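You operate a simulated robot arm through the tools that you are given. There is no shell and no other tool. Be economical: measure what you need, move in short steps, check, and stop when the job is done.

You are at the controls of a simulated robot arm. One attempt, no reset.

JOB
Load the block from the yellow frame and leave the ready lamp green.
Fine: clamped in the locked jig, slide in and locked, depth dial at 8 mm, ready button pressed.

The check looks at the end state, three seconds after you hand in, the way a careful person would. Anything else that was tipped, shoved, dropped, spilled or broken makes it a failure.

ROBOT AND FRAMES
A 7-joint arm with a two-finger gripper, fixed in place. Base frame: the origin is at the foot of the arm, x ahead of it, y to its left, z up; the work surface is at about z = 0. Units: cm, rad, N and s.
With the tool pointing down near the work surface it reaches from about 16 to 38 cm from the base axis. Its first joint turns from -1.257 to 1.257 rad. Payload 0.6 kg.
The tool frame sits at the grasp point between the pads (the TCP): z along the fingers, y along the line on which they close. The tips reach 2.2 cm beyond it. The gripper opens to 9.2 cm. The gripper's body begins 6.5 cm behind the TCP.
Orientation is that of the tool frame in the base frame, as a unit quaternion [x, y, z, w]. With the fingers straight down and closing along the base's y, the tool's x points along the base's -x, its y along +y and its z along -z.

CONTROLS
- The arm moves only by the tool step_arm. Its argument "targets" is a list of rows, each a list of 7 numbers: the shift along the tool's x, y, z in cm, then the turn, a rotation vector about the tool's x, y, z in rad, then the closure, from 0 (fully open) to 1 (shut). In form: [[tx, ty, tz, wx, wy, wz, grip], ...]. A call has 1 to 20 rows; each row is the pose to reach, as a shift and turn from the pose commanded when the call began, along the tool's axes at that moment. A row lasts 0.2 s, in which the tool goes at most 5 cm and 0.15 rad; a call with a longer step from one row to the next is refused whole, and so is a gripper value outside its range. A pose out of reach is approached as far as the arm can. The call stops where the force on the tool passes 40 N (or 10 N more than at its start, if that is more) or the arm is blocked; 0.2 s more then pass. The fingers move at their own pace and stop on an object; they squeeze with about 23 N. The grip force told is the motor's: it shows also when the fingers shut on nothing. Time passes only in rows, and 0.2 s behind the last, so rows that repeat a pose let the fingers close. The reply holds the time, the measured pose of the TCP, the force on the tool along the base axes, the opening and the grip force, in the units named above and with some noise, with the torque about the TCP (base axes, N m) and any sound that the robot's microphone picked up.
- Cameras (640 x 400 px; columns grow to the right, rows downward): "scene" is fixed at [7.05, -28.81, 40.32]; the picture's right is [0.59, -0.81, 0.00], its down [-0.47, -0.34, -0.81] and it looks along [0.66, 0.48, -0.58] (base axes); focal length 214 px, centre (320, 200). "wrist" rides on the gripper at [7.1, 1.9, -10.2] in the tool frame; the picture's right is [-0.26, 0.97, 0.00], its down [-0.75, -0.20, -0.63] and it looks along [-0.60, -0.16, 0.78] (tool axes); focal length 280 px, centre (320, 200). There is no depth. A picture from a camera that has moved, and an enlarged one, comes with that camera's place and axes in the base frame and with its lens.
- get_image(camera): a new picture of that camera. It takes no simulated time.
- close_up(camera, box): a new picture of the part [left, top, right, bottom] of that camera's present view, enlarged. It takes no simulated time.
- close_job(): hands the job in; it is judged then, once.

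Go step by step. Nothing tells you positions but the pictures and the camera data: compare them with the known pose of the tool, close in by small moves and look again before you grip or let go. The budget is 120 turns and 84 pictures, counting those below and the enlarged ones. Unless the task says otherwise, let go and move clear before handing in, and close with one line.

The tools are called after "Request:" as name(argument=value, ...) on one line, values as JSON. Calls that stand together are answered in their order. step_arm: Moves the arm, as the interface text tells. Its arguments: {"type":"object","properties":{"targets":{"type":"array","items":{"type":"array","items":{"type":"number"}}}},"required":["targets"]} The other tools are called the same way: get_image (camera) takes a picture; close_up (camera, box) takes an enlarged picture of a part of a camera's view; close_job () hands the job in.

At the start:

```text
clock: 0.0
tcp_pos: [18.68, -8.04, 32.24]
ee_rot: [-0.001, 1.0, 0.0, 0.0]
contact_force: [0.8, -0.2, -0.5]
moment: [0.01, 0.02, -0.02]
grip_width: 9.19
grasp_force: 0.1
```

scene: 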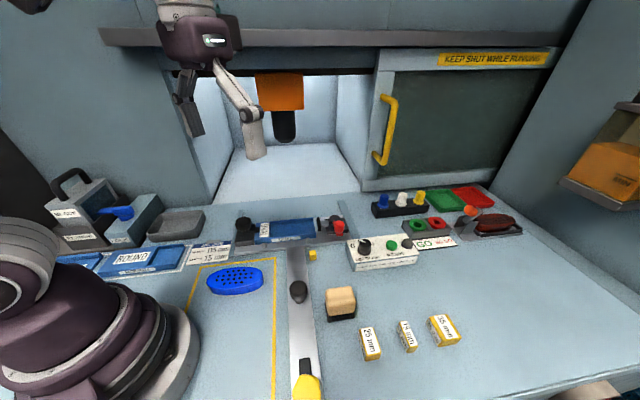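
wrist: 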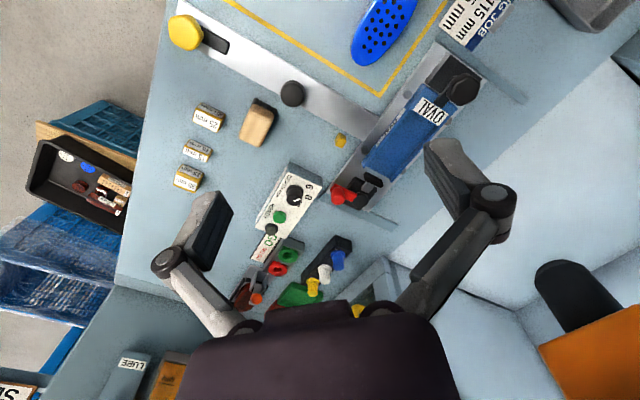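

I see a bench with a jig, a slide rail, a control box with dial, a yellow-outlined frame holding a blue perforated oval block, and length gauges. I'll enlarge the pictures to understand the mechanisms.

Request:
close_up(camera="scene", box=[180, 190, 360, 300])

Request:
close_up(camera="scene", box=[340, 180, 540, 290])

Request:
close_up(camera="wrist", box=[160, 0, 500, 220])

Request:
close_up(camera="scene", box=[40, 160, 240, 280])

Request:
close_up(camera="scene", box=[180, 240, 480, 400])

```text
3.56 times, centred on (270, 245) of scene
camera zoom: at [7.05, -28.81, 40.32], right [0.59, -0.81, 0.0], down [-0.47, -0.34, -0.81], along [0.66, 0.48, -0.58], focal length 763 px, centre (498, 40)
```

zoom: 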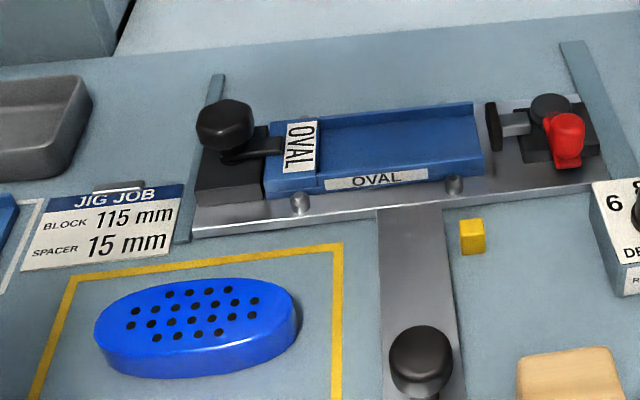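

```text
3.20 times, centred on (440, 235) of scene
camera zoom: at [7.05, -28.81, 40.32], right [0.59, -0.81, 0.0], down [-0.47, -0.34, -0.81], along [0.66, 0.48, -0.58], focal length 686 px, centre (-64, 88)
```

zoom: 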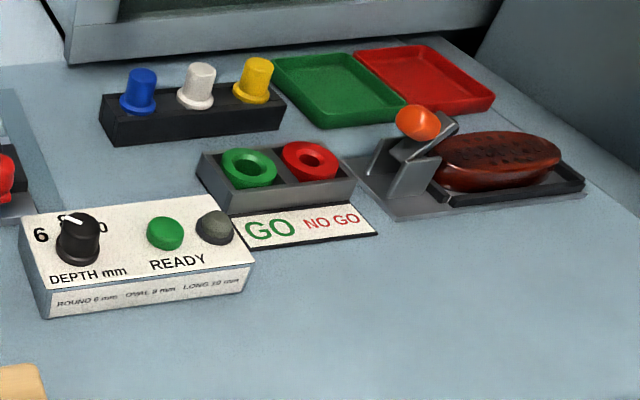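

```text
1.82 times, centred on (330, 110) of wrist
camera zoom: at [11.59, -5.94, 42.38], right [0.26, 0.97, 0.0], down [0.75, -0.2, 0.63], along [0.6, -0.16, -0.78], focal length 510 px, centre (302, 364)
```

zoom: 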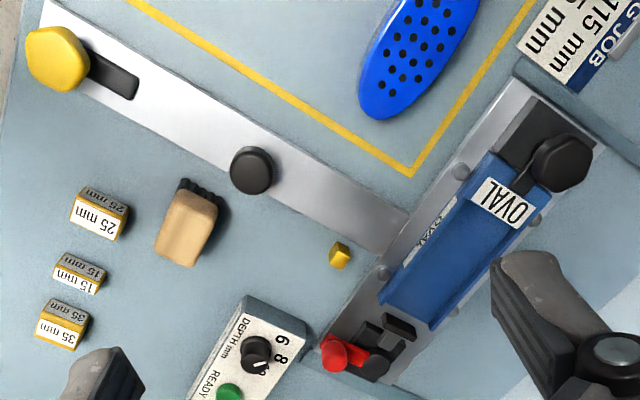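

```text
3.20 times, centred on (140, 220) of scene
camera zoom: at [7.05, -28.81, 40.32], right [0.59, -0.81, 0.0], down [-0.47, -0.34, -0.81], along [0.66, 0.48, -0.58], focal length 686 px, centre (896, 136)
```

zoom: 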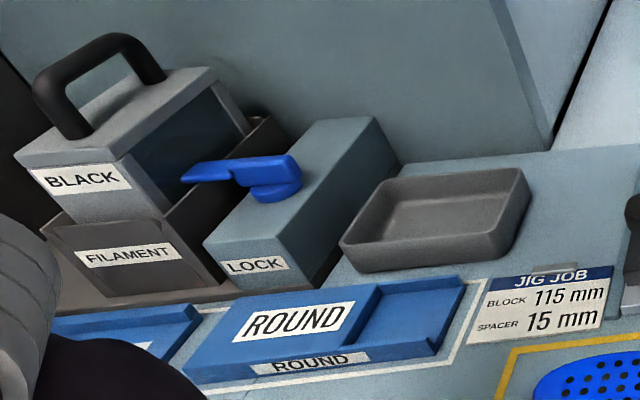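

```text
2.13 times, centred on (330, 320) of scene
camera zoom: at [7.05, -28.81, 40.32], right [0.59, -0.81, 0.0], down [-0.47, -0.34, -0.81], along [0.66, 0.48, -0.58], focal length 458 px, centre (299, -56)
```

zoom: 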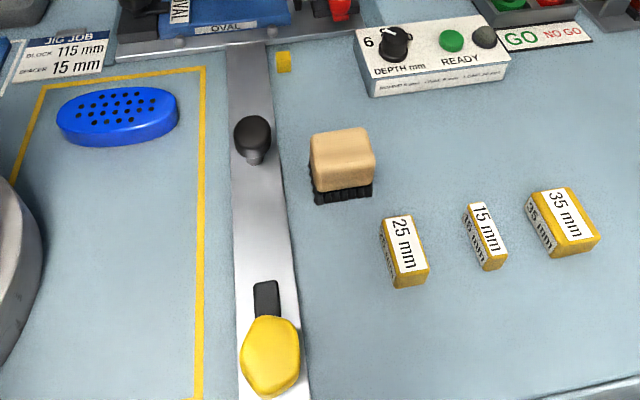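

The bench is turned about 36° relative to the base. The oval jig lies around (35,1), and the slide bar runs back from it to a yellow lock knob near (13,-22). I'll turn the tool square to the bench and look at the jig from nearer.

Request:
step_arm(targets=[[-1.6, 0.6, 3.2, 0, 0, -0.126, 0], [-3.2, 1.2, 6.4, 0, 0, -0.252, 0], [-4.8, 1.9, 9.6, 0, 0, -0.378, 0], [-6.4, 2.6, 12.6, 0, 0, -0.504, 0], [-8.0, 3.2, 15, 0, 0, -0.63, 0], [-8.0, 3.2, 15, 0, 0, -0.63, 0]])

Request:
get_image(camera="wrist")

Request:
close_up(camera="scene", box=[250, 340, 370, 400])

```text
clock: 1.4
tcp_pos: [26.73, -4.9, 17.1]
ee_rot: [-0.31, 0.951, -0.002, -0.001]
contact_force: [-0.4, -0.3, -0.6]
moment: [-0.01, 0.0, 0.03]
grip_width: 9.18
grasp_force: 0.0
```

```text
76 pictures are left
camera wrist: at [19.81, -7.43, 27.26], right [-0.36, 0.93, 0.0], down [0.73, 0.28, 0.63], along [0.58, 0.22, -0.78], focal length 280 px, centre (320, 200)
```

wrist: 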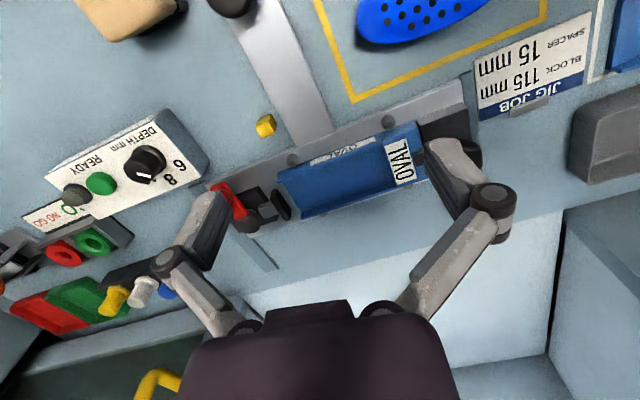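

```text
5.33 times, centred on (310, 370) of scene
camera zoom: at [7.05, -28.81, 40.32], right [0.59, -0.81, 0.0], down [-0.47, -0.34, -0.81], along [0.66, 0.48, -0.58], focal length 1144 px, centre (373, -707)
```

zoom: 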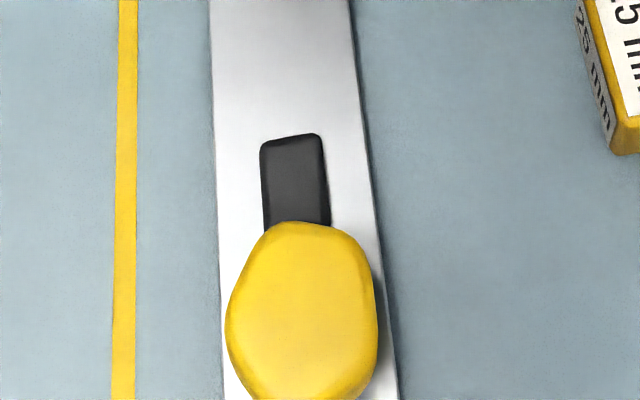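

The view shows the jig with the OVAL insert under the black swing knob and the red clamp at the right. Next I look at the yellow lock at the near end of the bar.

Request:
step_arm(targets=[[1.8, 0.2, 0, 0, 0, 0.149, 0], [3.6, 0.4, 0, 0, 0, 0.298, 0], [5.4, 0.6, 0, 0, 0, 0.447, 0], [7.2, 0.8, 0, 0, 0, 0.596, 0], [9, 1, 0, 0, 0, 0.745, 0], [10.8, 1.2, 0, 0, 0, 0.894, 0], [12.6, 1.4, 0.5, 0, 0, 1.04, 0], [14.4, 1.6, 1, 0, 0, 1.19, 0], [16.2, 1.8, 1.5, 0, 0, 1.34, 0], [18, 1.9, 2, 0, 0, 1.49, 0], [19.8, 2, 2, 0, 0, 1.63, 0]])

Request:
get_image(camera="wrist")

Request:
close_up(camera="scene", box=[220, 195, 360, 275])

```text
clock: 3.8
tcp_pos: [9.6, -14.88, 15.38]
ee_rot: [0.48, 0.877, -0.001, 0.001]
contact_force: [-0.3, 0.6, 0.1]
moment: [-0.02, 0.01, 0.02]
grip_width: 9.21
grasp_force: 0.1
```

```text
74 pictures are left
camera wrist: at [7.35, -7.82, 25.5], right [0.95, 0.3, 0.0], down [0.23, -0.74, 0.63], along [0.19, -0.6, -0.78], focal length 280 px, centre (320, 200)
```

wrist: 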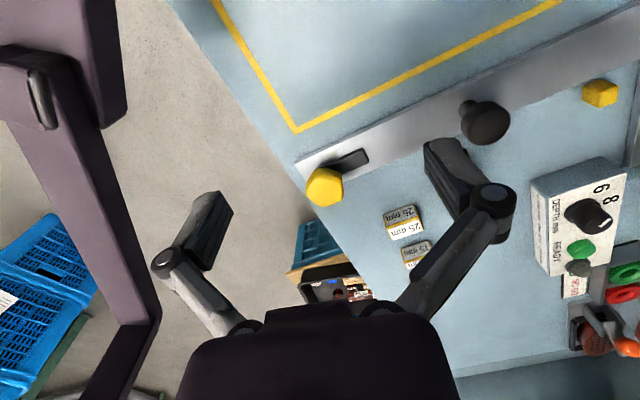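

```text
4.57 times, centred on (290, 235) of scene
camera zoom: at [7.05, -28.81, 40.32], right [0.59, -0.81, 0.0], down [-0.47, -0.34, -0.81], along [0.66, 0.48, -0.58], focal length 980 px, centre (457, 40)
```

zoom: 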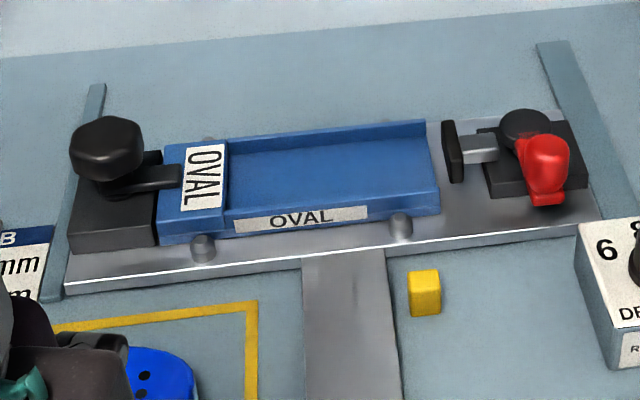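

Request:
close_up(camera="wrist", box=[270, 70, 530, 230])

```text
2.46 times, centred on (400, 150) of wrist
camera zoom: at [7.35, -7.82, 25.5], right [0.95, 0.3, 0.0], down [0.23, -0.74, 0.63], along [0.19, -0.6, -0.78], focal length 690 px, centre (123, 323)
```

zoom: 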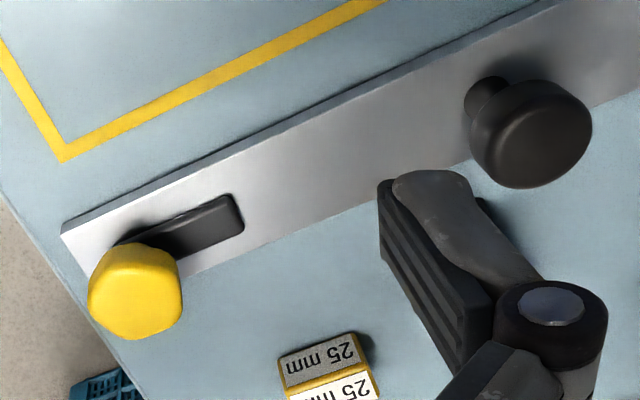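

The yellow knob and its tongue ride on the bar, and the yellow cube beside the rail at about (33,-8) looks like the catch it will hook onto once the slide is in. Now I look at the block from above.

Request:
step_arm(targets=[[2.1, 3, 0, 0, 0, 0, 0], [4.2, 6, 0, 0, 0, 0, 0], [6.3, 9, 0, 0, 0, 0, 0], [8.4, 12, 0, 0, 0, 0, 0], [10.5, 14.9, 0, 0, 0, 0, 0], [10.5, 14.9, 0, 0, 0, 0, 0]])

Request:
get_image(camera="wrist")

```text
clock: 5.2
tcp_pos: [16.59, 2.19, 14.84]
ee_rot: [0.479, 0.878, -0.001, 0.0]
contact_force: [-0.6, 0.0, 0.7]
moment: [-0.01, 0.0, 0.0]
grip_width: 9.21
grasp_force: 0.0
```

```text
71 pictures are left
camera wrist: at [14.29, 9.33, 25.07], right [0.95, 0.3, 0.0], down [0.23, -0.74, 0.63], along [0.19, -0.6, -0.78], focal length 280 px, centre (320, 200)
```

wrist: 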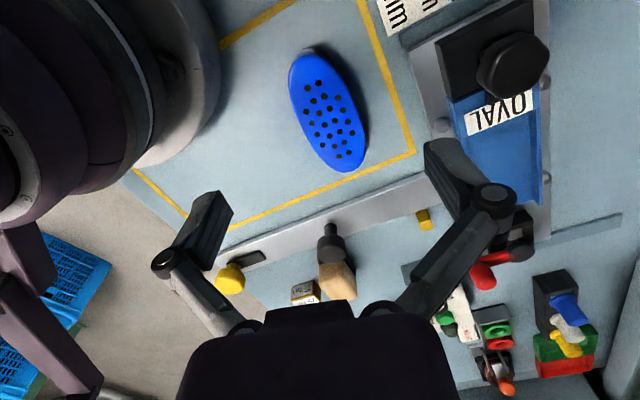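

The block lies centred near (18.2,0) with its long axis at about -54°, and the bench yaw is nearer 45°. Before gripping I inspect the jig trough.

Request:
step_arm(targets=[[-0.3, 3.5, 0, 0, 0, -0.05, 0], [-0.5, 7, 0, 0, 0, -0.1, 0], [-0.7, 10.5, 0, 0, 0, -0.15, 0], [-1, 14.1, 0.5, 0, 0, -0.2, 0], [-1, 14.1, 1, 0, 0, -0.2, 0]])

Request:
get_image(camera="wrist")

```text
clock: 6.4
tcp_pos: [28.95, 8.68, 14.09]
ee_rot: [0.389, 0.921, 0.0, 0.0]
contact_force: [0.5, -0.2, 0.0]
moment: [0.01, 0.01, 0.01]
grip_width: 9.18
grasp_force: 0.1
```

```text
70 pictures are left
camera wrist: at [25.35, 15.24, 24.35], right [0.87, 0.48, 0.0], down [0.38, -0.68, 0.63], along [0.3, -0.55, -0.78], focal length 280 px, centre (320, 200)
```

wrist: 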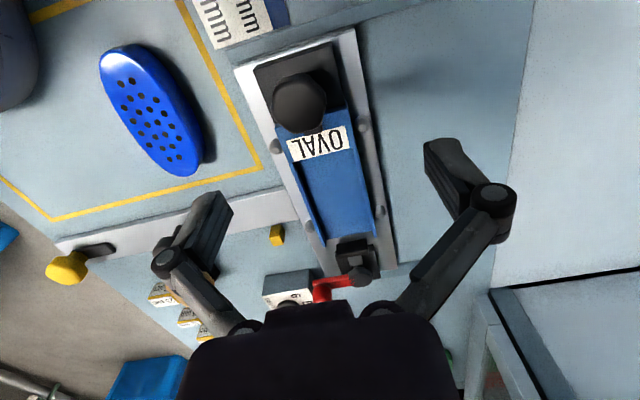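

Request:
close_up(camera="wrist", box=[220, 20, 420, 145])

Request:
close_up(camera="wrist", box=[240, 130, 440, 310])

```text
3.20 times, centred on (320, 82) of wrist
camera zoom: at [25.35, 15.24, 24.35], right [0.87, 0.48, 0.0], down [0.38, -0.68, 0.63], along [0.3, -0.55, -0.78], focal length 897 px, centre (320, 576)
```

zoom: 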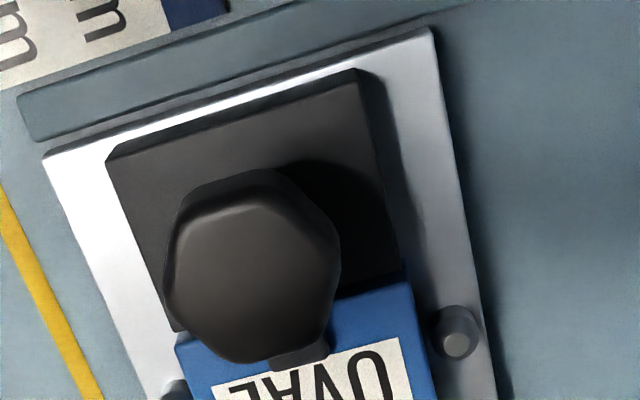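

```text
2.22 times, centred on (340, 220) of wrist
camera zoom: at [25.35, 15.24, 24.35], right [0.87, 0.48, 0.0], down [0.38, -0.68, 0.63], along [0.3, -0.55, -0.78], focal length 623 px, centre (276, 156)
```

zoom: 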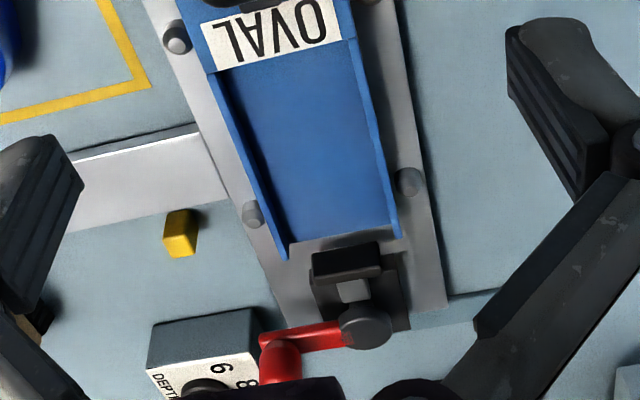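

The swing arm overlaps the insert edge, so the insert appears locked. I need the wall height and the block height to decide how deep to grip.

Request:
close_up(camera="scene", box=[295, 205, 355, 245])

Request:
close_up(camera="scene", box=[200, 255, 275, 305])

Request:
close_up(camera="scene", box=[230, 205, 305, 255])

```text
10.00 times, centred on (325, 225) of scene
camera zoom: at [7.05, -28.81, 40.32], right [0.59, -0.81, 0.0], down [-0.47, -0.34, -0.81], along [0.66, 0.48, -0.58], focal length 2145 px, centre (270, -50)
```

zoom: 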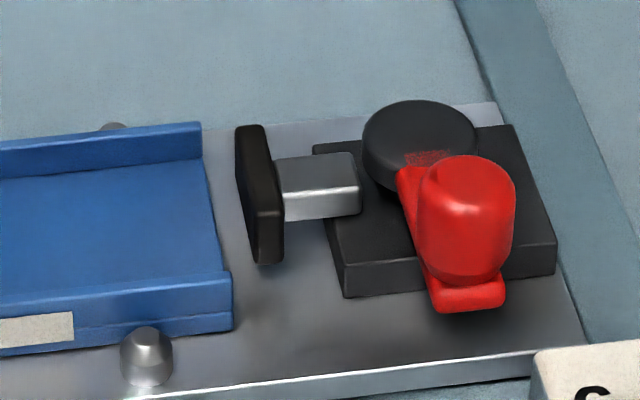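

```text
8.00 times, centred on (238, 280) of scene
camera zoom: at [7.05, -28.81, 40.32], right [0.59, -0.81, 0.0], down [-0.47, -0.34, -0.81], along [0.66, 0.48, -0.58], focal length 1716 px, centre (980, -440)
```

zoom: 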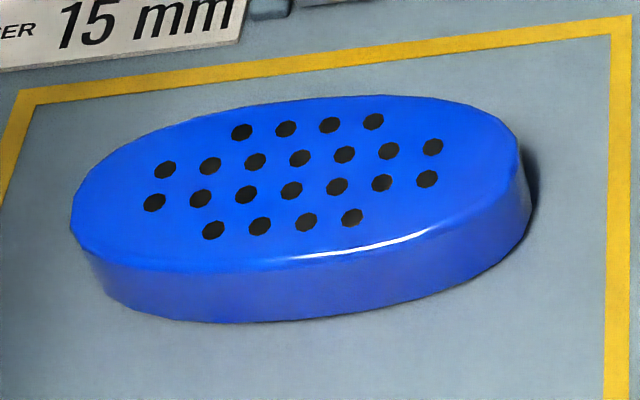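

```text
8.00 times, centred on (268, 230) of scene
camera zoom: at [7.05, -28.81, 40.32], right [0.59, -0.81, 0.0], down [-0.47, -0.34, -0.81], along [0.66, 0.48, -0.58], focal length 1716 px, centre (740, -40)
```

zoom: 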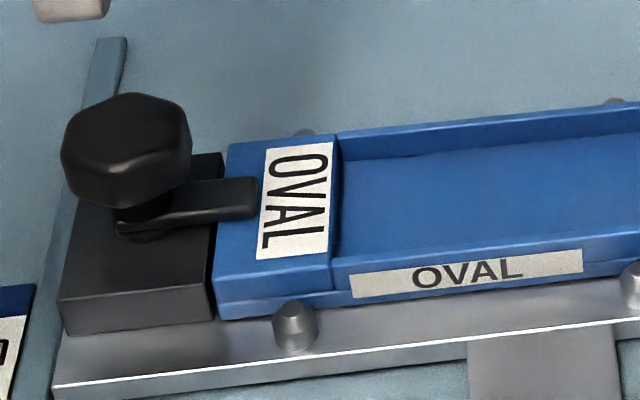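

Trough walls stand about 0.9 cm above the floor and the block is about 1.9 cm thick, so I will grip its upper part. Next a nearer look at the clamp to see whether it is open.

Request:
step_arm(targets=[[-3.5, -0.5, 0, 0, 0, 0, 0], [-7, -1, 0, 0, 0, 0, 0], [-10, -1.5, 0, 0, 0, 0, 0], [-10, -1.5, 0, 0, 0, 0, 0]])

Request:
get_image(camera="wrist")

Request:
close_up(camera="wrist", box=[240, 80, 440, 260])

```text
clock: 7.4
tcp_pos: [34.67, 0.56, 14.16]
ee_rot: [0.389, 0.921, -0.001, 0.0]
contact_force: [0.3, 0.9, -0.9]
moment: [0.0, 0.03, -0.02]
grip_width: 9.19
grasp_force: 0.0
```

```text
64 pictures are left
camera wrist: at [31.13, 6.98, 24.34], right [0.87, 0.48, 0.0], down [0.38, -0.68, 0.63], along [0.3, -0.55, -0.78], focal length 280 px, centre (320, 200)
```

wrist: 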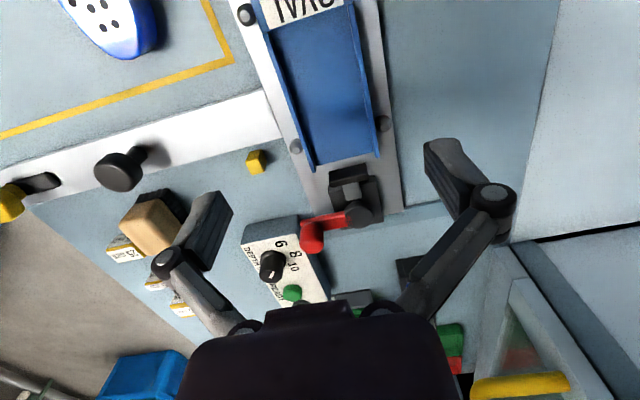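

```text
2.22 times, centred on (340, 170) of wrist
camera zoom: at [31.13, 6.98, 24.34], right [0.87, 0.48, 0.0], down [0.38, -0.68, 0.63], along [0.3, -0.55, -0.78], focal length 623 px, centre (276, 267)
```

zoom: 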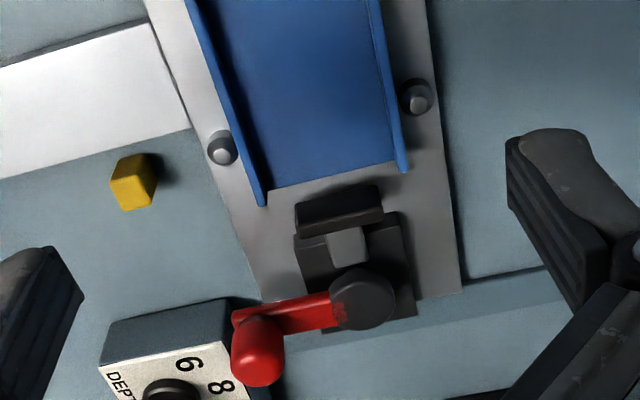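

The pad already sits roughly 12.4 cm from the stop, less than the 13 cm needed for block plus spacer, so I suspect the clamp is closed and has to be opened first. I'll go to the red handle with closed fingers and look.

Request:
step_arm(targets=[[-1.7, -1.2, 0, 0, 0, -0.14, 0.5], [-3.5, -2.5, 0, 0, 0, -0.28, 1], [-5.2, -3.7, 0, 0, 0, -0.42, 1], [-7, -5, 0, 0, 0, -0.54, 1], [-7, -5, 0, 0, 0, -0.54, 1]])

Request:
step_arm(targets=[[0, 0, 1, 0, -0.14, 0, 1], [0, 0, 2, 0, -0.28, 0, 1], [0, 0, 2.5, 0, -0.4, 0, 1], [0, 0, 2.5, 0, -0.4, 0, 1]])

Request:
get_image(camera="wrist")

Request:
get_image(camera="scene")

```text
clock: 8.6
tcp_pos: [36.03, -7.73, 14.33]
ee_rot: [0.128, 0.992, 0.0, 0.001]
contact_force: [0.3, -0.8, 0.2]
moment: [-0.01, 0.02, 0.01]
grip_width: 0.0
grasp_force: 22.8
```

```text
clock: 9.6
tcp_pos: [36.11, -7.87, 11.68]
ee_rot: [0.127, 0.972, -0.025, 0.197]
contact_force: [0.3, 0.0, -0.2]
moment: [-0.03, 0.01, 0.0]
grip_width: 0.01
grasp_force: 22.6
```

```text
62 pictures are left
camera wrist: at [26.42, -3.23, 18.26], right [0.48, 0.87, 0.1], down [0.38, -0.31, 0.87], along [0.79, -0.38, -0.48], focal length 280 px, centre (320, 200)
```

wrist: 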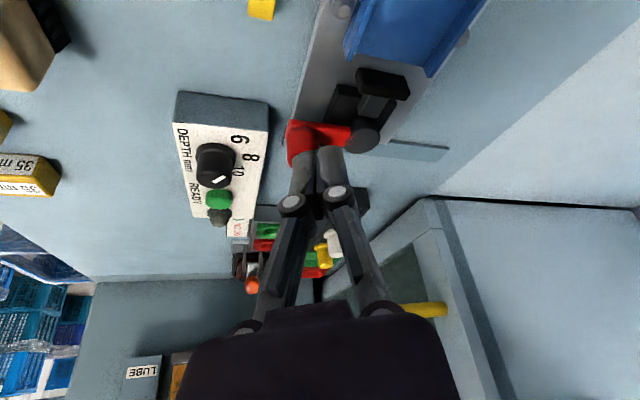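

```text
61 pictures are left
```

scene: 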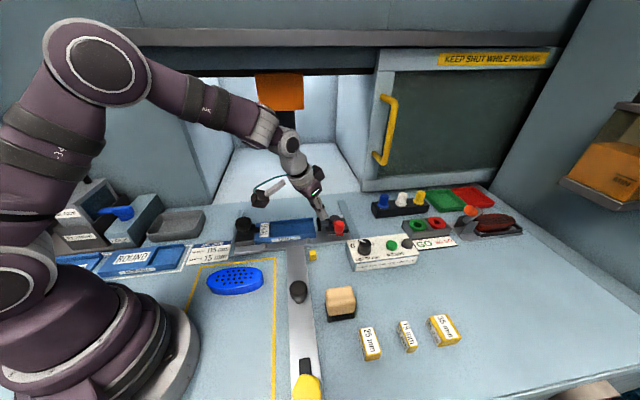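

The arm reaches the clamp easily with a tilt. I lower the closed fingertips beside the red handle on its stop side.

Request:
step_arm(targets=[[0.2, -0.3, 2, 0, 0, 0, 1], [0.5, -0.6, 4, 0, 0, 0, 1], [0.56, -0.71, 5.4, 0, 0, 0, 1], [0.56, -0.71, 5.4, 0, 0, 0, 1]])

Request:
get_image(camera="wrist")

Request:
close_up(camera="scene", box=[280, 190, 370, 250])

```text
clock: 10.6
tcp_pos: [37.55, -8.96, 6.62]
ee_rot: [0.127, 0.972, -0.025, 0.198]
contact_force: [0.1, -0.1, -0.6]
moment: [-0.03, 0.03, 0.0]
grip_width: 0.01
grasp_force: 22.8
```

```text
60 pictures are left
camera wrist: at [27.91, -4.48, 13.16], right [0.48, 0.87, 0.1], down [0.38, -0.31, 0.87], along [0.79, -0.38, -0.48], focal length 280 px, centre (320, 200)
```

wrist: 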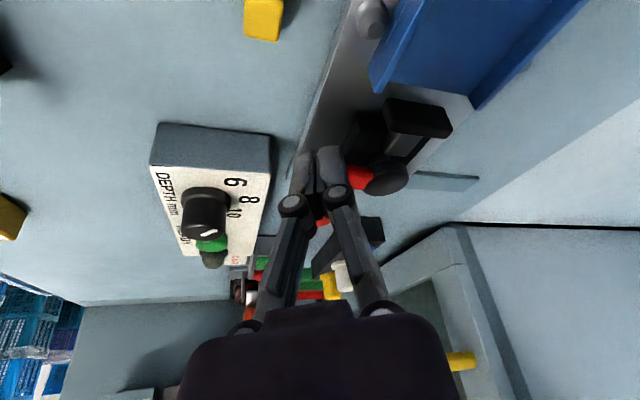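

```text
6.67 times, centred on (325, 220) of scene
camera zoom: at [7.05, -28.81, 40.32], right [0.59, -0.81, 0.0], down [-0.47, -0.34, -0.81], along [0.66, 0.48, -0.58], focal length 1430 px, centre (287, 67)
```

zoom: 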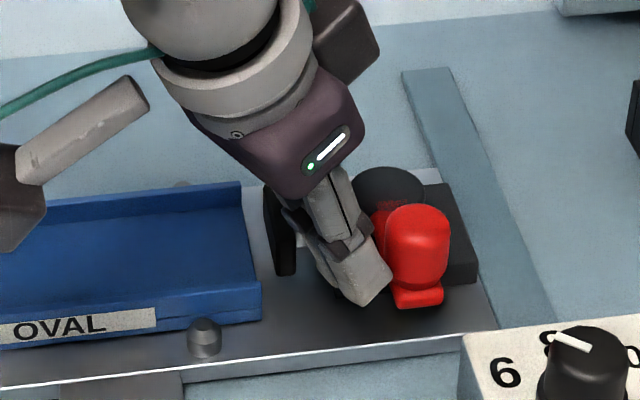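

Fingertips are next to the handle. I push it gently in the +e1 direction (away from the stop).

Request:
step_arm(targets=[[-0.4, -0.25, 0.17, 0, 0, 0, 1], [-0.8, -0.5, 0.34, 0, 0, 0, 1], [-1.2, -0.75, 0.5, 0, 0, 0, 1], [-1.6, -1.0, 0.67, 0, 0, 0, 1], [-2.0, -1.26, 0.84, 0, 0, 0, 1], [-2.4, -1.5, 1.0, 0, 0, 0, 1]])

Request:
close_up(camera="scene", box=[280, 190, 370, 250])

```text
clock: 12.0
tcp_pos: [39.41, -11.11, 6.62]
ee_rot: [0.127, 0.972, -0.026, 0.197]
contact_force: [0.4, 0.6, -0.1]
moment: [0.02, -0.01, 0.0]
grip_width: 0.0
grasp_force: 23.1
```

```text
6.67 times, centred on (325, 220) of scene
camera zoom: at [7.05, -28.81, 40.32], right [0.59, -0.81, 0.0], down [-0.47, -0.34, -0.81], along [0.66, 0.48, -0.58], focal length 1430 px, centre (287, 67)
```

zoom: 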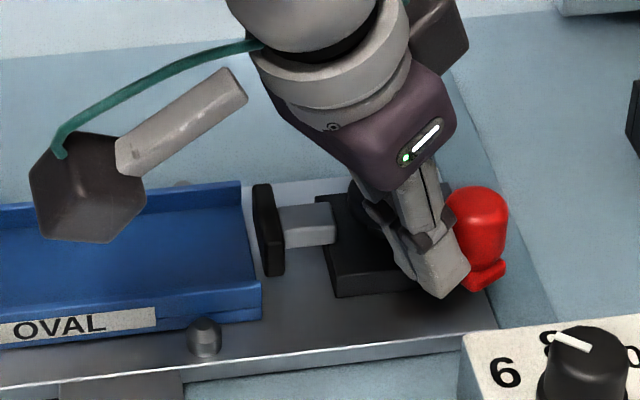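

The pad moved toward the trough, so this direction closes the clamp and it had been open before. I push on to learn the full closed position.

Request:
step_arm(targets=[[-0.5, -0.1, 0.2, 0, 0, 0, 1], [-1.0, 0.1, 0.42, 0, 0, 0, 1], [-1.5, 0.3, 0.63, 0, 0, 0, 1], [-1.9, 0.7, 0.8, 0, 0, 0, 1], [-2.2, 1.2, 0.93, 0, 0, 0, 1], [-2.4, 1.7, 1.0, 0, 0, 0, 1]])

Request:
close_up(camera="scene", box=[280, 190, 370, 250])

```text
clock: 13.4
tcp_pos: [42.48, -10.01, 6.53]
ee_rot: [0.127, 0.972, -0.026, 0.198]
contact_force: [-0.2, 0.2, -0.3]
moment: [0.03, 0.0, 0.02]
grip_width: 0.01
grasp_force: 23.1
```

```text
6.67 times, centred on (325, 220) of scene
camera zoom: at [7.05, -28.81, 40.32], right [0.59, -0.81, 0.0], down [-0.47, -0.34, -0.81], along [0.66, 0.48, -0.58], focal length 1430 px, centre (287, 67)
```

zoom: 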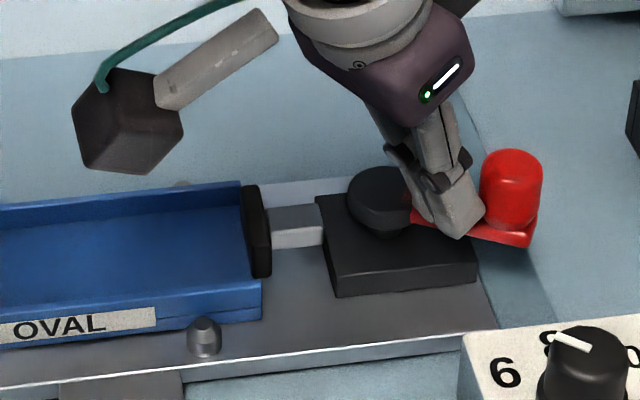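

The pad now reaches about 11.5 cm from the stop, and it was about 12.4 cm when open. A 115 mm block seems to fit with only clamp stroke to spare, so I'll check that with the block in place. First I reopen the clamp by going to the other side of the lever.

Request:
step_arm(targets=[[-0.68, 0, -1.6, 0, 0, 0, 1], [-1.36, 0, -3.22, 0, 0, 0, 1], [-2.4, 1.5, -2.8, 0, 0, 0, 1], [-3.38, 3.06, -2.37, 0, 0, 0, 1], [-3.38, 3.06, -2.37, 0, 0, 0, 1], [-2.6, 3.06, -0.4, 0, 0, 0, 1], [-1.75, 3.06, 1.49, 0, 0, 0, 1], [-1.75, 3.06, 1.49, 0, 0, 0, 1]])

Request:
close_up(camera="scene", box=[280, 190, 370, 250])

```text
clock: 15.2
tcp_pos: [44.78, -7.49, 6.18]
ee_rot: [0.126, 0.971, -0.026, 0.203]
contact_force: [17.4, -6.5, 19.9]
moment: [-0.08, -0.3, 0.08]
grip_width: 0.61
grasp_force: 28.0
out of reach, approached as far as the arm can: row 4, 5, 6, 7, 8
```

```text
6.67 times, centred on (325, 220) of scene
camera zoom: at [7.05, -28.81, 40.33], right [0.59, -0.81, 0.0], down [-0.47, -0.34, -0.81], along [0.66, 0.48, -0.58], focal length 1430 px, centre (287, 67)
```

zoom: 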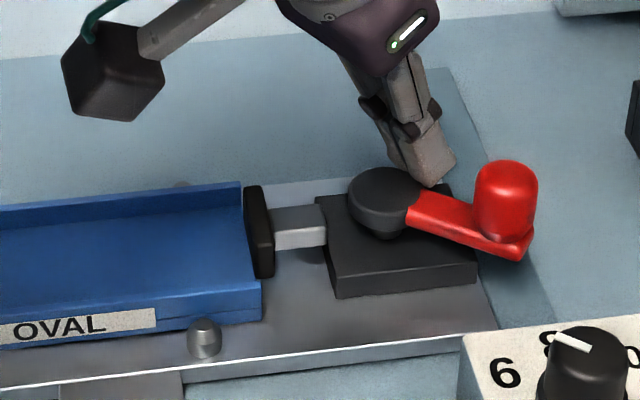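

The tip touches near the pivot on the far side of the lever. I ease up slightly and sweep the lever back toward the front.

Request:
step_arm(targets=[[0.03, -0.08, -0.67, 0, 0, 0, 1], [0.15, -1.0, -0.72, 0, 0, 0, 1], [0.26, -1.9, -0.76, 0, 0, 0, 1], [0.43, -2.8, -0.83, 0, 0, 0, 1], [0.6, -3.65, -0.9, 0, 0, 0, 1], [0.8, -4.4, -1.0, 0, 0, 0, 1], [1.01, -5.1, -1.08, 0, 0, 0, 1]])

Request:
close_up(camera="scene", box=[280, 190, 370, 250])

```text
clock: 16.8
tcp_pos: [42.03, -12.25, 6.63]
ee_rot: [0.126, 0.972, -0.026, 0.197]
contact_force: [-0.5, 0.0, -0.6]
moment: [0.0, 0.0, 0.0]
grip_width: 0.0
grasp_force: 27.9
out of reach, approached as far as the arm can: row 1
```

```text
6.67 times, centred on (325, 220) of scene
camera zoom: at [7.05, -28.81, 40.32], right [0.59, -0.81, 0.0], down [-0.47, -0.34, -0.81], along [0.66, 0.48, -0.58], focal length 1430 px, centre (287, 67)
```

zoom: 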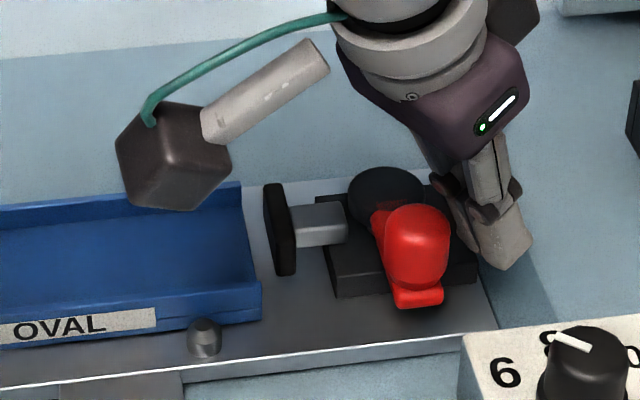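

The lever is back at its starting angle. I test gently whether it opens any further the other way.

Request:
step_arm(targets=[[0.5, 0.31, -0.21, 0, 0, 0, 1], [1.0, 0.63, -0.42, 0, 0, 0, 1], [1.4, 0.9, -0.6, 0, 0, 0, 1], [1.7, 1.08, -0.72, 0, 0, 0, 1], [1.99, 1.26, -0.84, 0, 0, 0, 1]])

Request:
close_up(camera="scene", box=[280, 190, 370, 250])

```text
clock: 17.4
tcp_pos: [41.54, -11.62, 6.88]
ee_rot: [0.127, 0.97, -0.03, 0.206]
contact_force: [9.5, -4.1, 2.4]
moment: [0.04, 0.0, -0.02]
grip_width: 0.0
grasp_force: 28.0
out of reach, approached as far as the arm can: row 3
stopped in row 3: the force on the tool passed its limit at 51 N (the readings are from after the stop); the commanded pose is now the measured one
```

```text
6.67 times, centred on (325, 220) of scene
camera zoom: at [7.05, -28.81, 40.33], right [0.59, -0.81, 0.0], down [-0.47, -0.34, -0.81], along [0.66, 0.48, -0.58], focal length 1430 px, centre (287, 67)
```

zoom: 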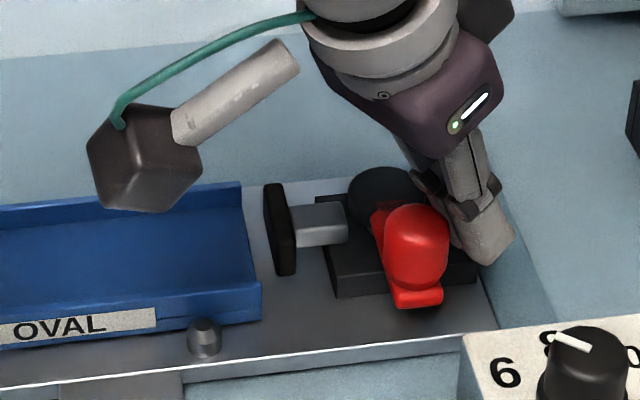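

Hard stop, so that is the fully open position. I back off, straighten the tool, and turn it to take the block across its width.

Request:
step_arm(targets=[[-0.3, -0.3, -0.5, 0, 0, 0, 1], [-0.3, -0.3, -3.5, 0, 0, 0, 1], [0, 0, -7, 0, 0, 0, 1], [2, 0, -8, 0, 0.14, 0, 0.5], [4, 1, -8, 0, 0.28, 0, 0.3], [6, 2, -8, 0, 0.41, 0, 0.3], [8, 3, -8, 0, 0.41, 0, 0.3]])

```text
clock: 19.0
tcp_pos: [33.78, -7.16, 11.81]
ee_rot: [0.132, 0.991, -0.003, 0.003]
contact_force: [0.5, 0.0, 0.2]
moment: [0.0, 0.01, 0.01]
grip_width: 6.42
grasp_force: 0.0
out of reach, approached as far as the arm can: row 2, 3, 4, 7
```

Request:
step_arm(targets=[[4, 0.7, 0, 0, 0, 0.13, 0], [8, 1.4, 0, 0, 0, 0.26, 0], [12, 2.1, 0, 0, 0, 0.39, 0], [15, 2.6, 1, 0, 0, 0.51, 0], [16.85, 2.9, 2, 0, 0, 0.51, 0], [16.85, 2.9, 2, 0, 0, 0.51, 0]])

Request:
get_image(camera="wrist")

```text
clock: 20.4
tcp_pos: [18.08, -0.2, 9.47]
ee_rot: [0.377, 0.926, -0.002, 0.006]
contact_force: [-0.6, -0.1, 0.1]
moment: [-0.02, 0.04, 0.02]
grip_width: 9.2
grasp_force: 0.1
out of reach, approached as far as the arm can: row 1, 2
```

```text
53 pictures are left
camera wrist: at [14.22, 6.2, 19.61], right [0.86, 0.51, 0.0], down [0.39, -0.67, 0.63], along [0.32, -0.54, -0.77], focal length 280 px, centre (320, 200)
```

wrist: 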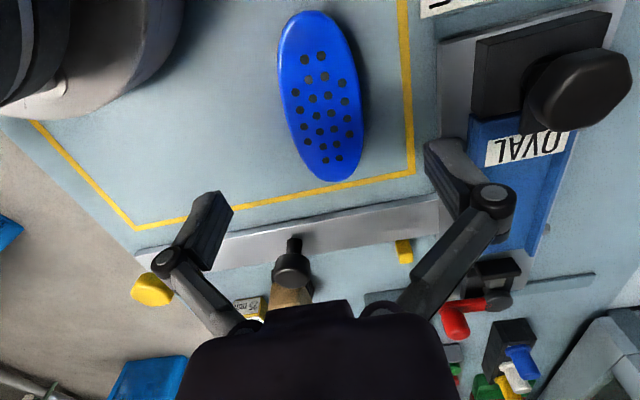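

The block centre is at about (18,0.4), turned only a few degrees off the bench axis. I descend with open fingers to grip its top centimetre.

Request:
step_arm(targets=[[0.3, 0.2, 2.5, 0, 0, 0.05, 0], [0.55, 0.37, 5, 0, 0, 0.05, 0], [0.55, 0.37, 6.15, 0, 0, 0.05, 0], [0.55, 0.37, 6.15, 0, 0, 0.05, 0]])

Request:
close_up(camera="scene", box=[185, 230, 305, 310])

```text
clock: 21.4
tcp_pos: [18.07, 0.58, 3.49]
ee_rot: [0.4, 0.916, -0.002, 0.004]
contact_force: [-0.2, 0.5, -0.3]
moment: [-0.01, 0.01, -0.01]
grip_width: 9.2
grasp_force: 0.0
```

```text
5.00 times, centred on (245, 270) of scene
camera zoom: at [7.05, -28.81, 40.32], right [0.59, -0.81, 0.0], down [-0.47, -0.34, -0.81], along [0.66, 0.48, -0.58], focal length 1072 px, centre (695, -150)
```

zoom: 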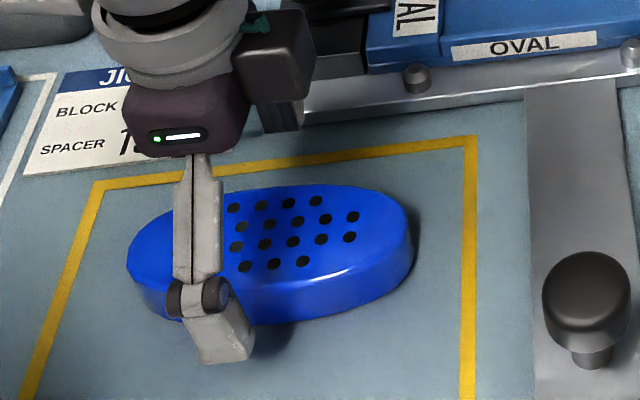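

I shift slightly along the block to be nearer its middle, then close.

Request:
step_arm(targets=[[-0.5, 0, 0.2, 0, 0, 0, 0], [-0.5, 0, 0.2, 0, 0, 0, 0.4], [-0.5, 0, 0.2, 0, 0, 0, 0.7], [-0.5, 0, 0.2, 0, 0, 0, 1], [-0.5, 0, 0.2, 0, 0, 0, 1], [-0.5, 0, 0.2, 0, 0, 0, 1]])

Request:
step_arm(targets=[[0, 0, -2, 0, 0, 0, 1], [0, 0, -4.5, 0, 0, 0, 1], [0, 0, -7, 0, 0, 0, 1], [0, 0, -7, 0, 0, 0, 1]])

Request:
get_image(camera="wrist")

Request:
close_up(camera="scene", box=[185, 190, 305, 290])

```text
clock: 22.8
tcp_pos: [18.4, 0.18, 3.26]
ee_rot: [0.399, 0.917, -0.002, 0.005]
contact_force: [0.1, 0.5, 6.1]
moment: [0.06, 0.01, 0.0]
grip_width: 4.94
grasp_force: 22.5
```

```text
clock: 23.8
tcp_pos: [18.52, -0.04, 10.1]
ee_rot: [0.4, 0.917, -0.002, 0.004]
contact_force: [0.1, 0.3, -0.9]
moment: [-0.05, 0.02, 0.0]
grip_width: 4.94
grasp_force: 23.1
```

```text
51 pictures are left
camera wrist: at [14.92, 6.64, 20.16], right [0.89, 0.46, 0.0], down [0.36, -0.69, 0.63], along [0.3, -0.56, -0.77], focal length 280 px, centre (320, 200)
```

wrist: 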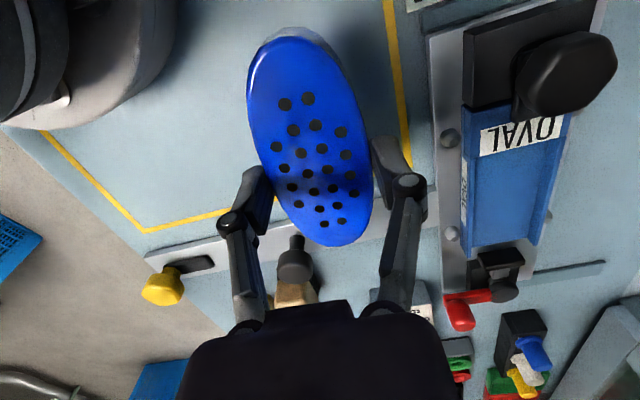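

```text
4.00 times, centred on (245, 240) of scene
camera zoom: at [7.05, -28.81, 40.32], right [0.59, -0.81, 0.0], down [-0.47, -0.34, -0.81], along [0.66, 0.48, -0.58], focal length 858 px, centre (620, 40)
```

zoom: 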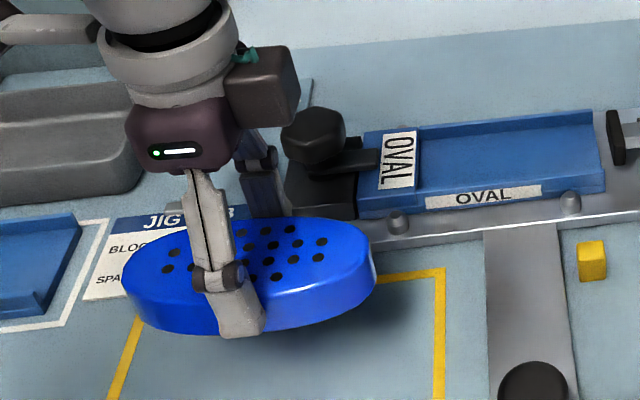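

The block is held firmly at 4.94 cm width, about 11.4 cm long and centred in the grip. Next I carry it to hover over the trough.

Request:
step_arm(targets=[[-2.3, 2.7, 0, 0, 0, -0.02, 1], [-4.6, 5.4, 0, 0, 0, -0.04, 1], [-7, 8, 0, 0, 0, -0.07, 1], [-9.3, 10.7, 0, 0, 0, -0.07, 1], [-11.57, 13.3, 0, 0, 0, -0.07, 1], [-11.57, 13.3, 0, 0, 0, -0.07, 1]])

Request:
get_image(camera="wrist")

Request:
close_up(camera="scene", box=[230, 180, 350, 260])

```text
clock: 25.2
tcp_pos: [35.8, 0.56, 10.23]
ee_rot: [0.367, 0.93, -0.002, 0.003]
contact_force: [0.0, -0.3, -1.8]
moment: [-0.04, -0.02, 0.01]
grip_width: 4.92
grasp_force: 23.0
```

```text
49 pictures are left
camera wrist: at [31.87, 6.88, 20.28], right [0.85, 0.53, 0.0], down [0.41, -0.66, 0.63], along [0.33, -0.54, -0.77], focal length 280 px, centre (320, 200)
```

wrist: 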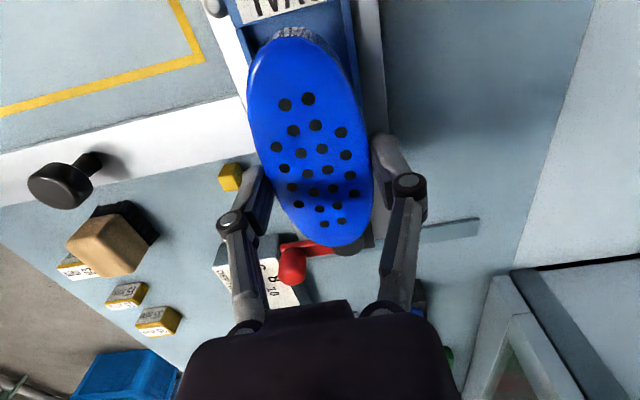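

```text
5.00 times, centred on (290, 220) of scene
camera zoom: at [7.05, -28.81, 40.32], right [0.59, -0.81, 0.0], down [-0.47, -0.34, -0.81], along [0.66, 0.48, -0.58], focal length 1072 px, centre (470, 100)
```

zoom: 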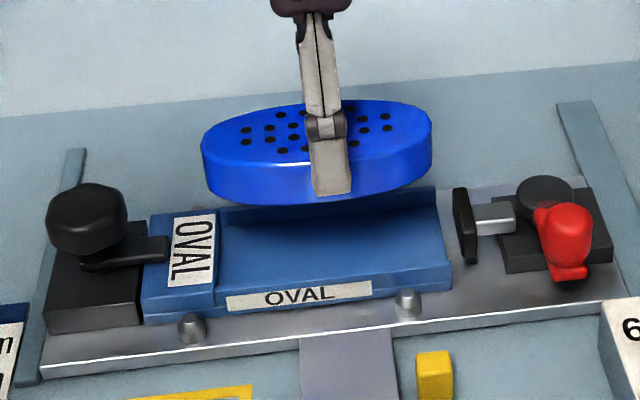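

Comparing block and trough in one image, the open gap is about 1.5 to 2 cm longer than the block, so the 15 mm spacer is needed after all. I zoom in for the lateral alignment.

Request:
close_up(camera="wrist", box=[200, 0, 420, 130])

```text
2.91 times, centred on (310, 65) of wrist
camera zoom: at [31.87, 6.88, 20.28], right [0.85, 0.53, 0.0], down [0.41, -0.66, 0.63], along [0.33, -0.54, -0.77], focal length 816 px, centre (349, 593)
```

zoom: 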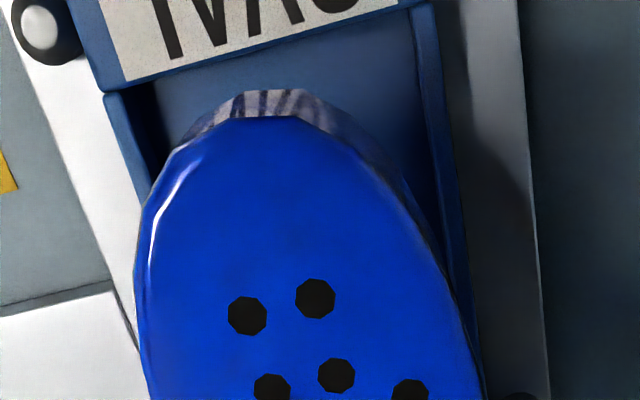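

The hole array shows the block at -44.3° and centred on e1 25.0, e2 25.5, which matches the trough centreline with a 0.3 cm gap to the stop. I descend most of the way and check.

Request:
step_arm(targets=[[0, 0, 2, 0, 0, 0, 1], [0, 0, 3.5, 0, 0, 0, 1], [0, 0, 4.2, 0, 0, 0, 1], [0, 0, 4.2, 0, 0, 0, 1]])

Request:
close_up(camera="scene", box=[250, 195, 340, 255])

Request:
close_up(camera="wrist", box=[200, 0, 420, 260])

```text
clock: 26.2
tcp_pos: [36.08, 0.56, 6.28]
ee_rot: [0.368, 0.93, -0.002, 0.004]
contact_force: [0.7, 0.1, -0.5]
moment: [-0.02, 0.02, 0.01]
grip_width: 4.96
grasp_force: 23.6
```

```text
6.67 times, centred on (295, 225) of scene
camera zoom: at [7.05, -28.81, 40.32], right [0.59, -0.81, 0.0], down [-0.47, -0.34, -0.81], along [0.66, 0.48, -0.58], focal length 1430 px, centre (487, 33)
```

zoom: 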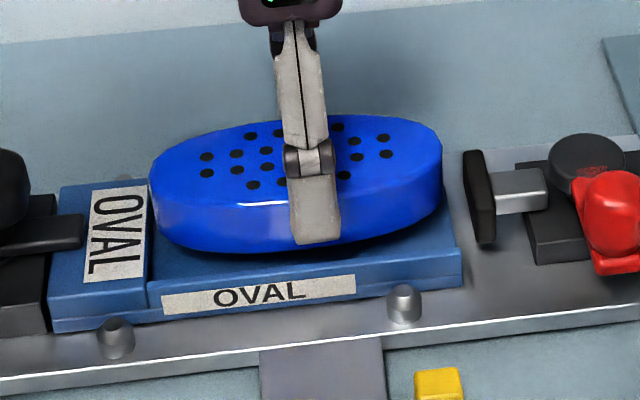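

```text
1.54 times, centred on (310, 130) of wrist
camera zoom: at [32.09, 6.85, 16.26], right [0.85, 0.53, 0.0], down [0.41, -0.66, 0.63], along [0.33, -0.54, -0.77], focal length 431 px, centre (335, 308)
```

zoom: 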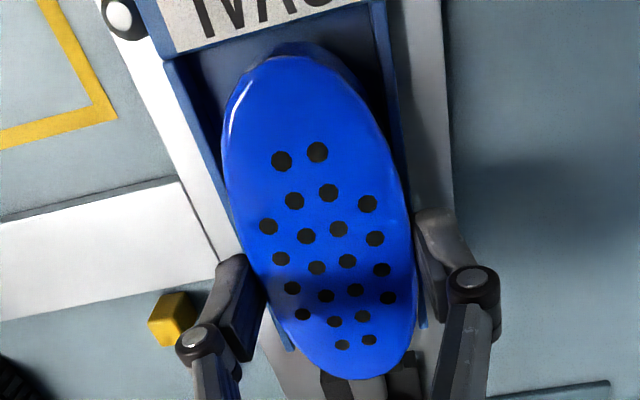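

I need a small shift of about 0.2 cm toward the front, then I lower into the trough.

Request:
step_arm(targets=[[0.1, -0.22, 0, 0, 0, 0, 1], [0.1, -0.22, 0.5, 0, 0, 0, 1], [0.1, -0.22, 0.9, 0, 0, 0, 1], [0.1, -0.22, 0.9, 0, 0, 0, 1]])

Request:
close_up(camera="scene", box=[250, 195, 340, 255])

Request:
close_up(camera="wrist", box=[200, 0, 420, 260])

```text
clock: 27.2
tcp_pos: [35.64, 0.5, 5.19]
ee_rot: [0.367, 0.93, -0.002, 0.005]
contact_force: [4.0, -3.5, -1.0]
moment: [-0.05, -0.07, -0.03]
grip_width: 4.94
grasp_force: 23.2
```

```text
6.67 times, centred on (295, 225) of scene
camera zoom: at [7.05, -28.81, 40.32], right [0.59, -0.81, 0.0], down [-0.47, -0.34, -0.81], along [0.66, 0.48, -0.58], focal length 1430 px, centre (487, 33)
```

zoom: 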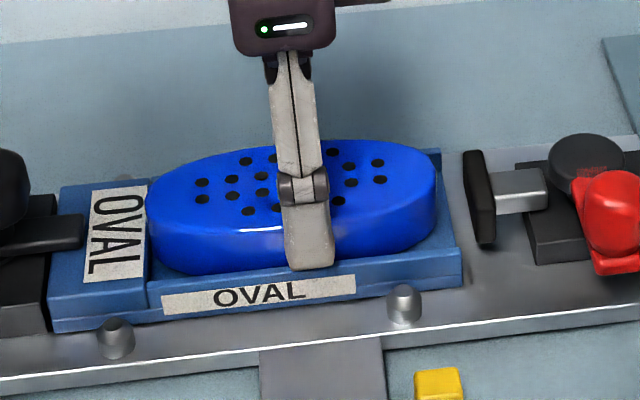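

```text
1.54 times, centred on (310, 130) of wrist
camera zoom: at [31.69, 6.87, 15.25], right [0.85, 0.53, 0.0], down [0.4, -0.66, 0.63], along [0.33, -0.54, -0.77], focal length 431 px, centre (335, 308)
```

zoom: 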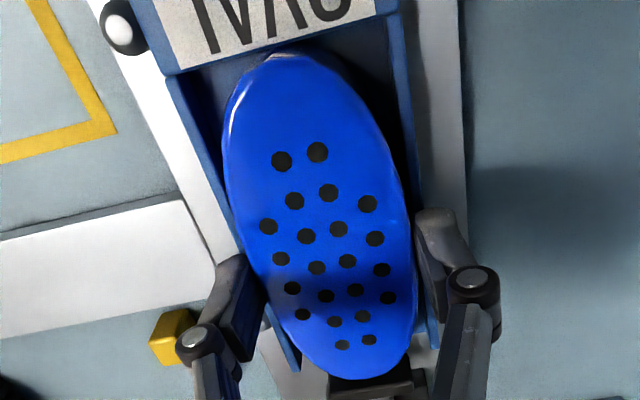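

The block's nose now lightly touches the stop. I relieve that slightly and lower it to the floor in small steps.

Request:
step_arm(targets=[[-0.15, 0, 0.1, 0, 0, 0, 1], [-0.15, 0, 0.2, 0, 0, 0, 1], [-0.15, 0, 0.3, 0, 0, 0, 1], [-0.15, 0, 0.3, 0, 0, 0, 1]])

Request:
close_up(camera="scene", box=[250, 195, 340, 255])

```text
clock: 28.2
tcp_pos: [35.89, 0.41, 4.77]
ee_rot: [0.368, 0.93, -0.001, 0.006]
contact_force: [0.2, 2.4, 16.6]
moment: [0.16, 0.04, -0.03]
grip_width: 4.93
grasp_force: 22.7
```

```text
6.67 times, centred on (295, 225) of scene
camera zoom: at [7.05, -28.81, 40.33], right [0.59, -0.81, 0.0], down [-0.47, -0.34, -0.81], along [0.66, 0.48, -0.58], focal length 1430 px, centre (487, 33)
```

zoom: 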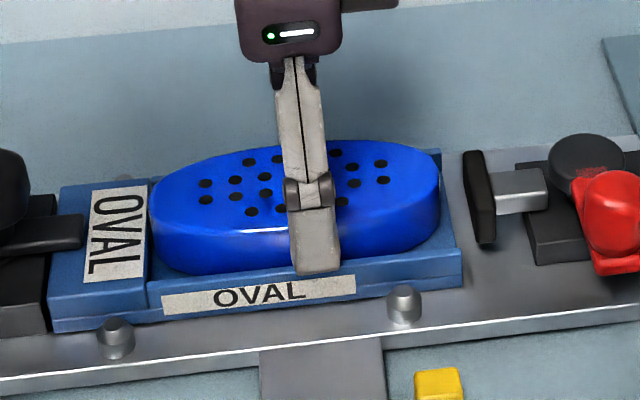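

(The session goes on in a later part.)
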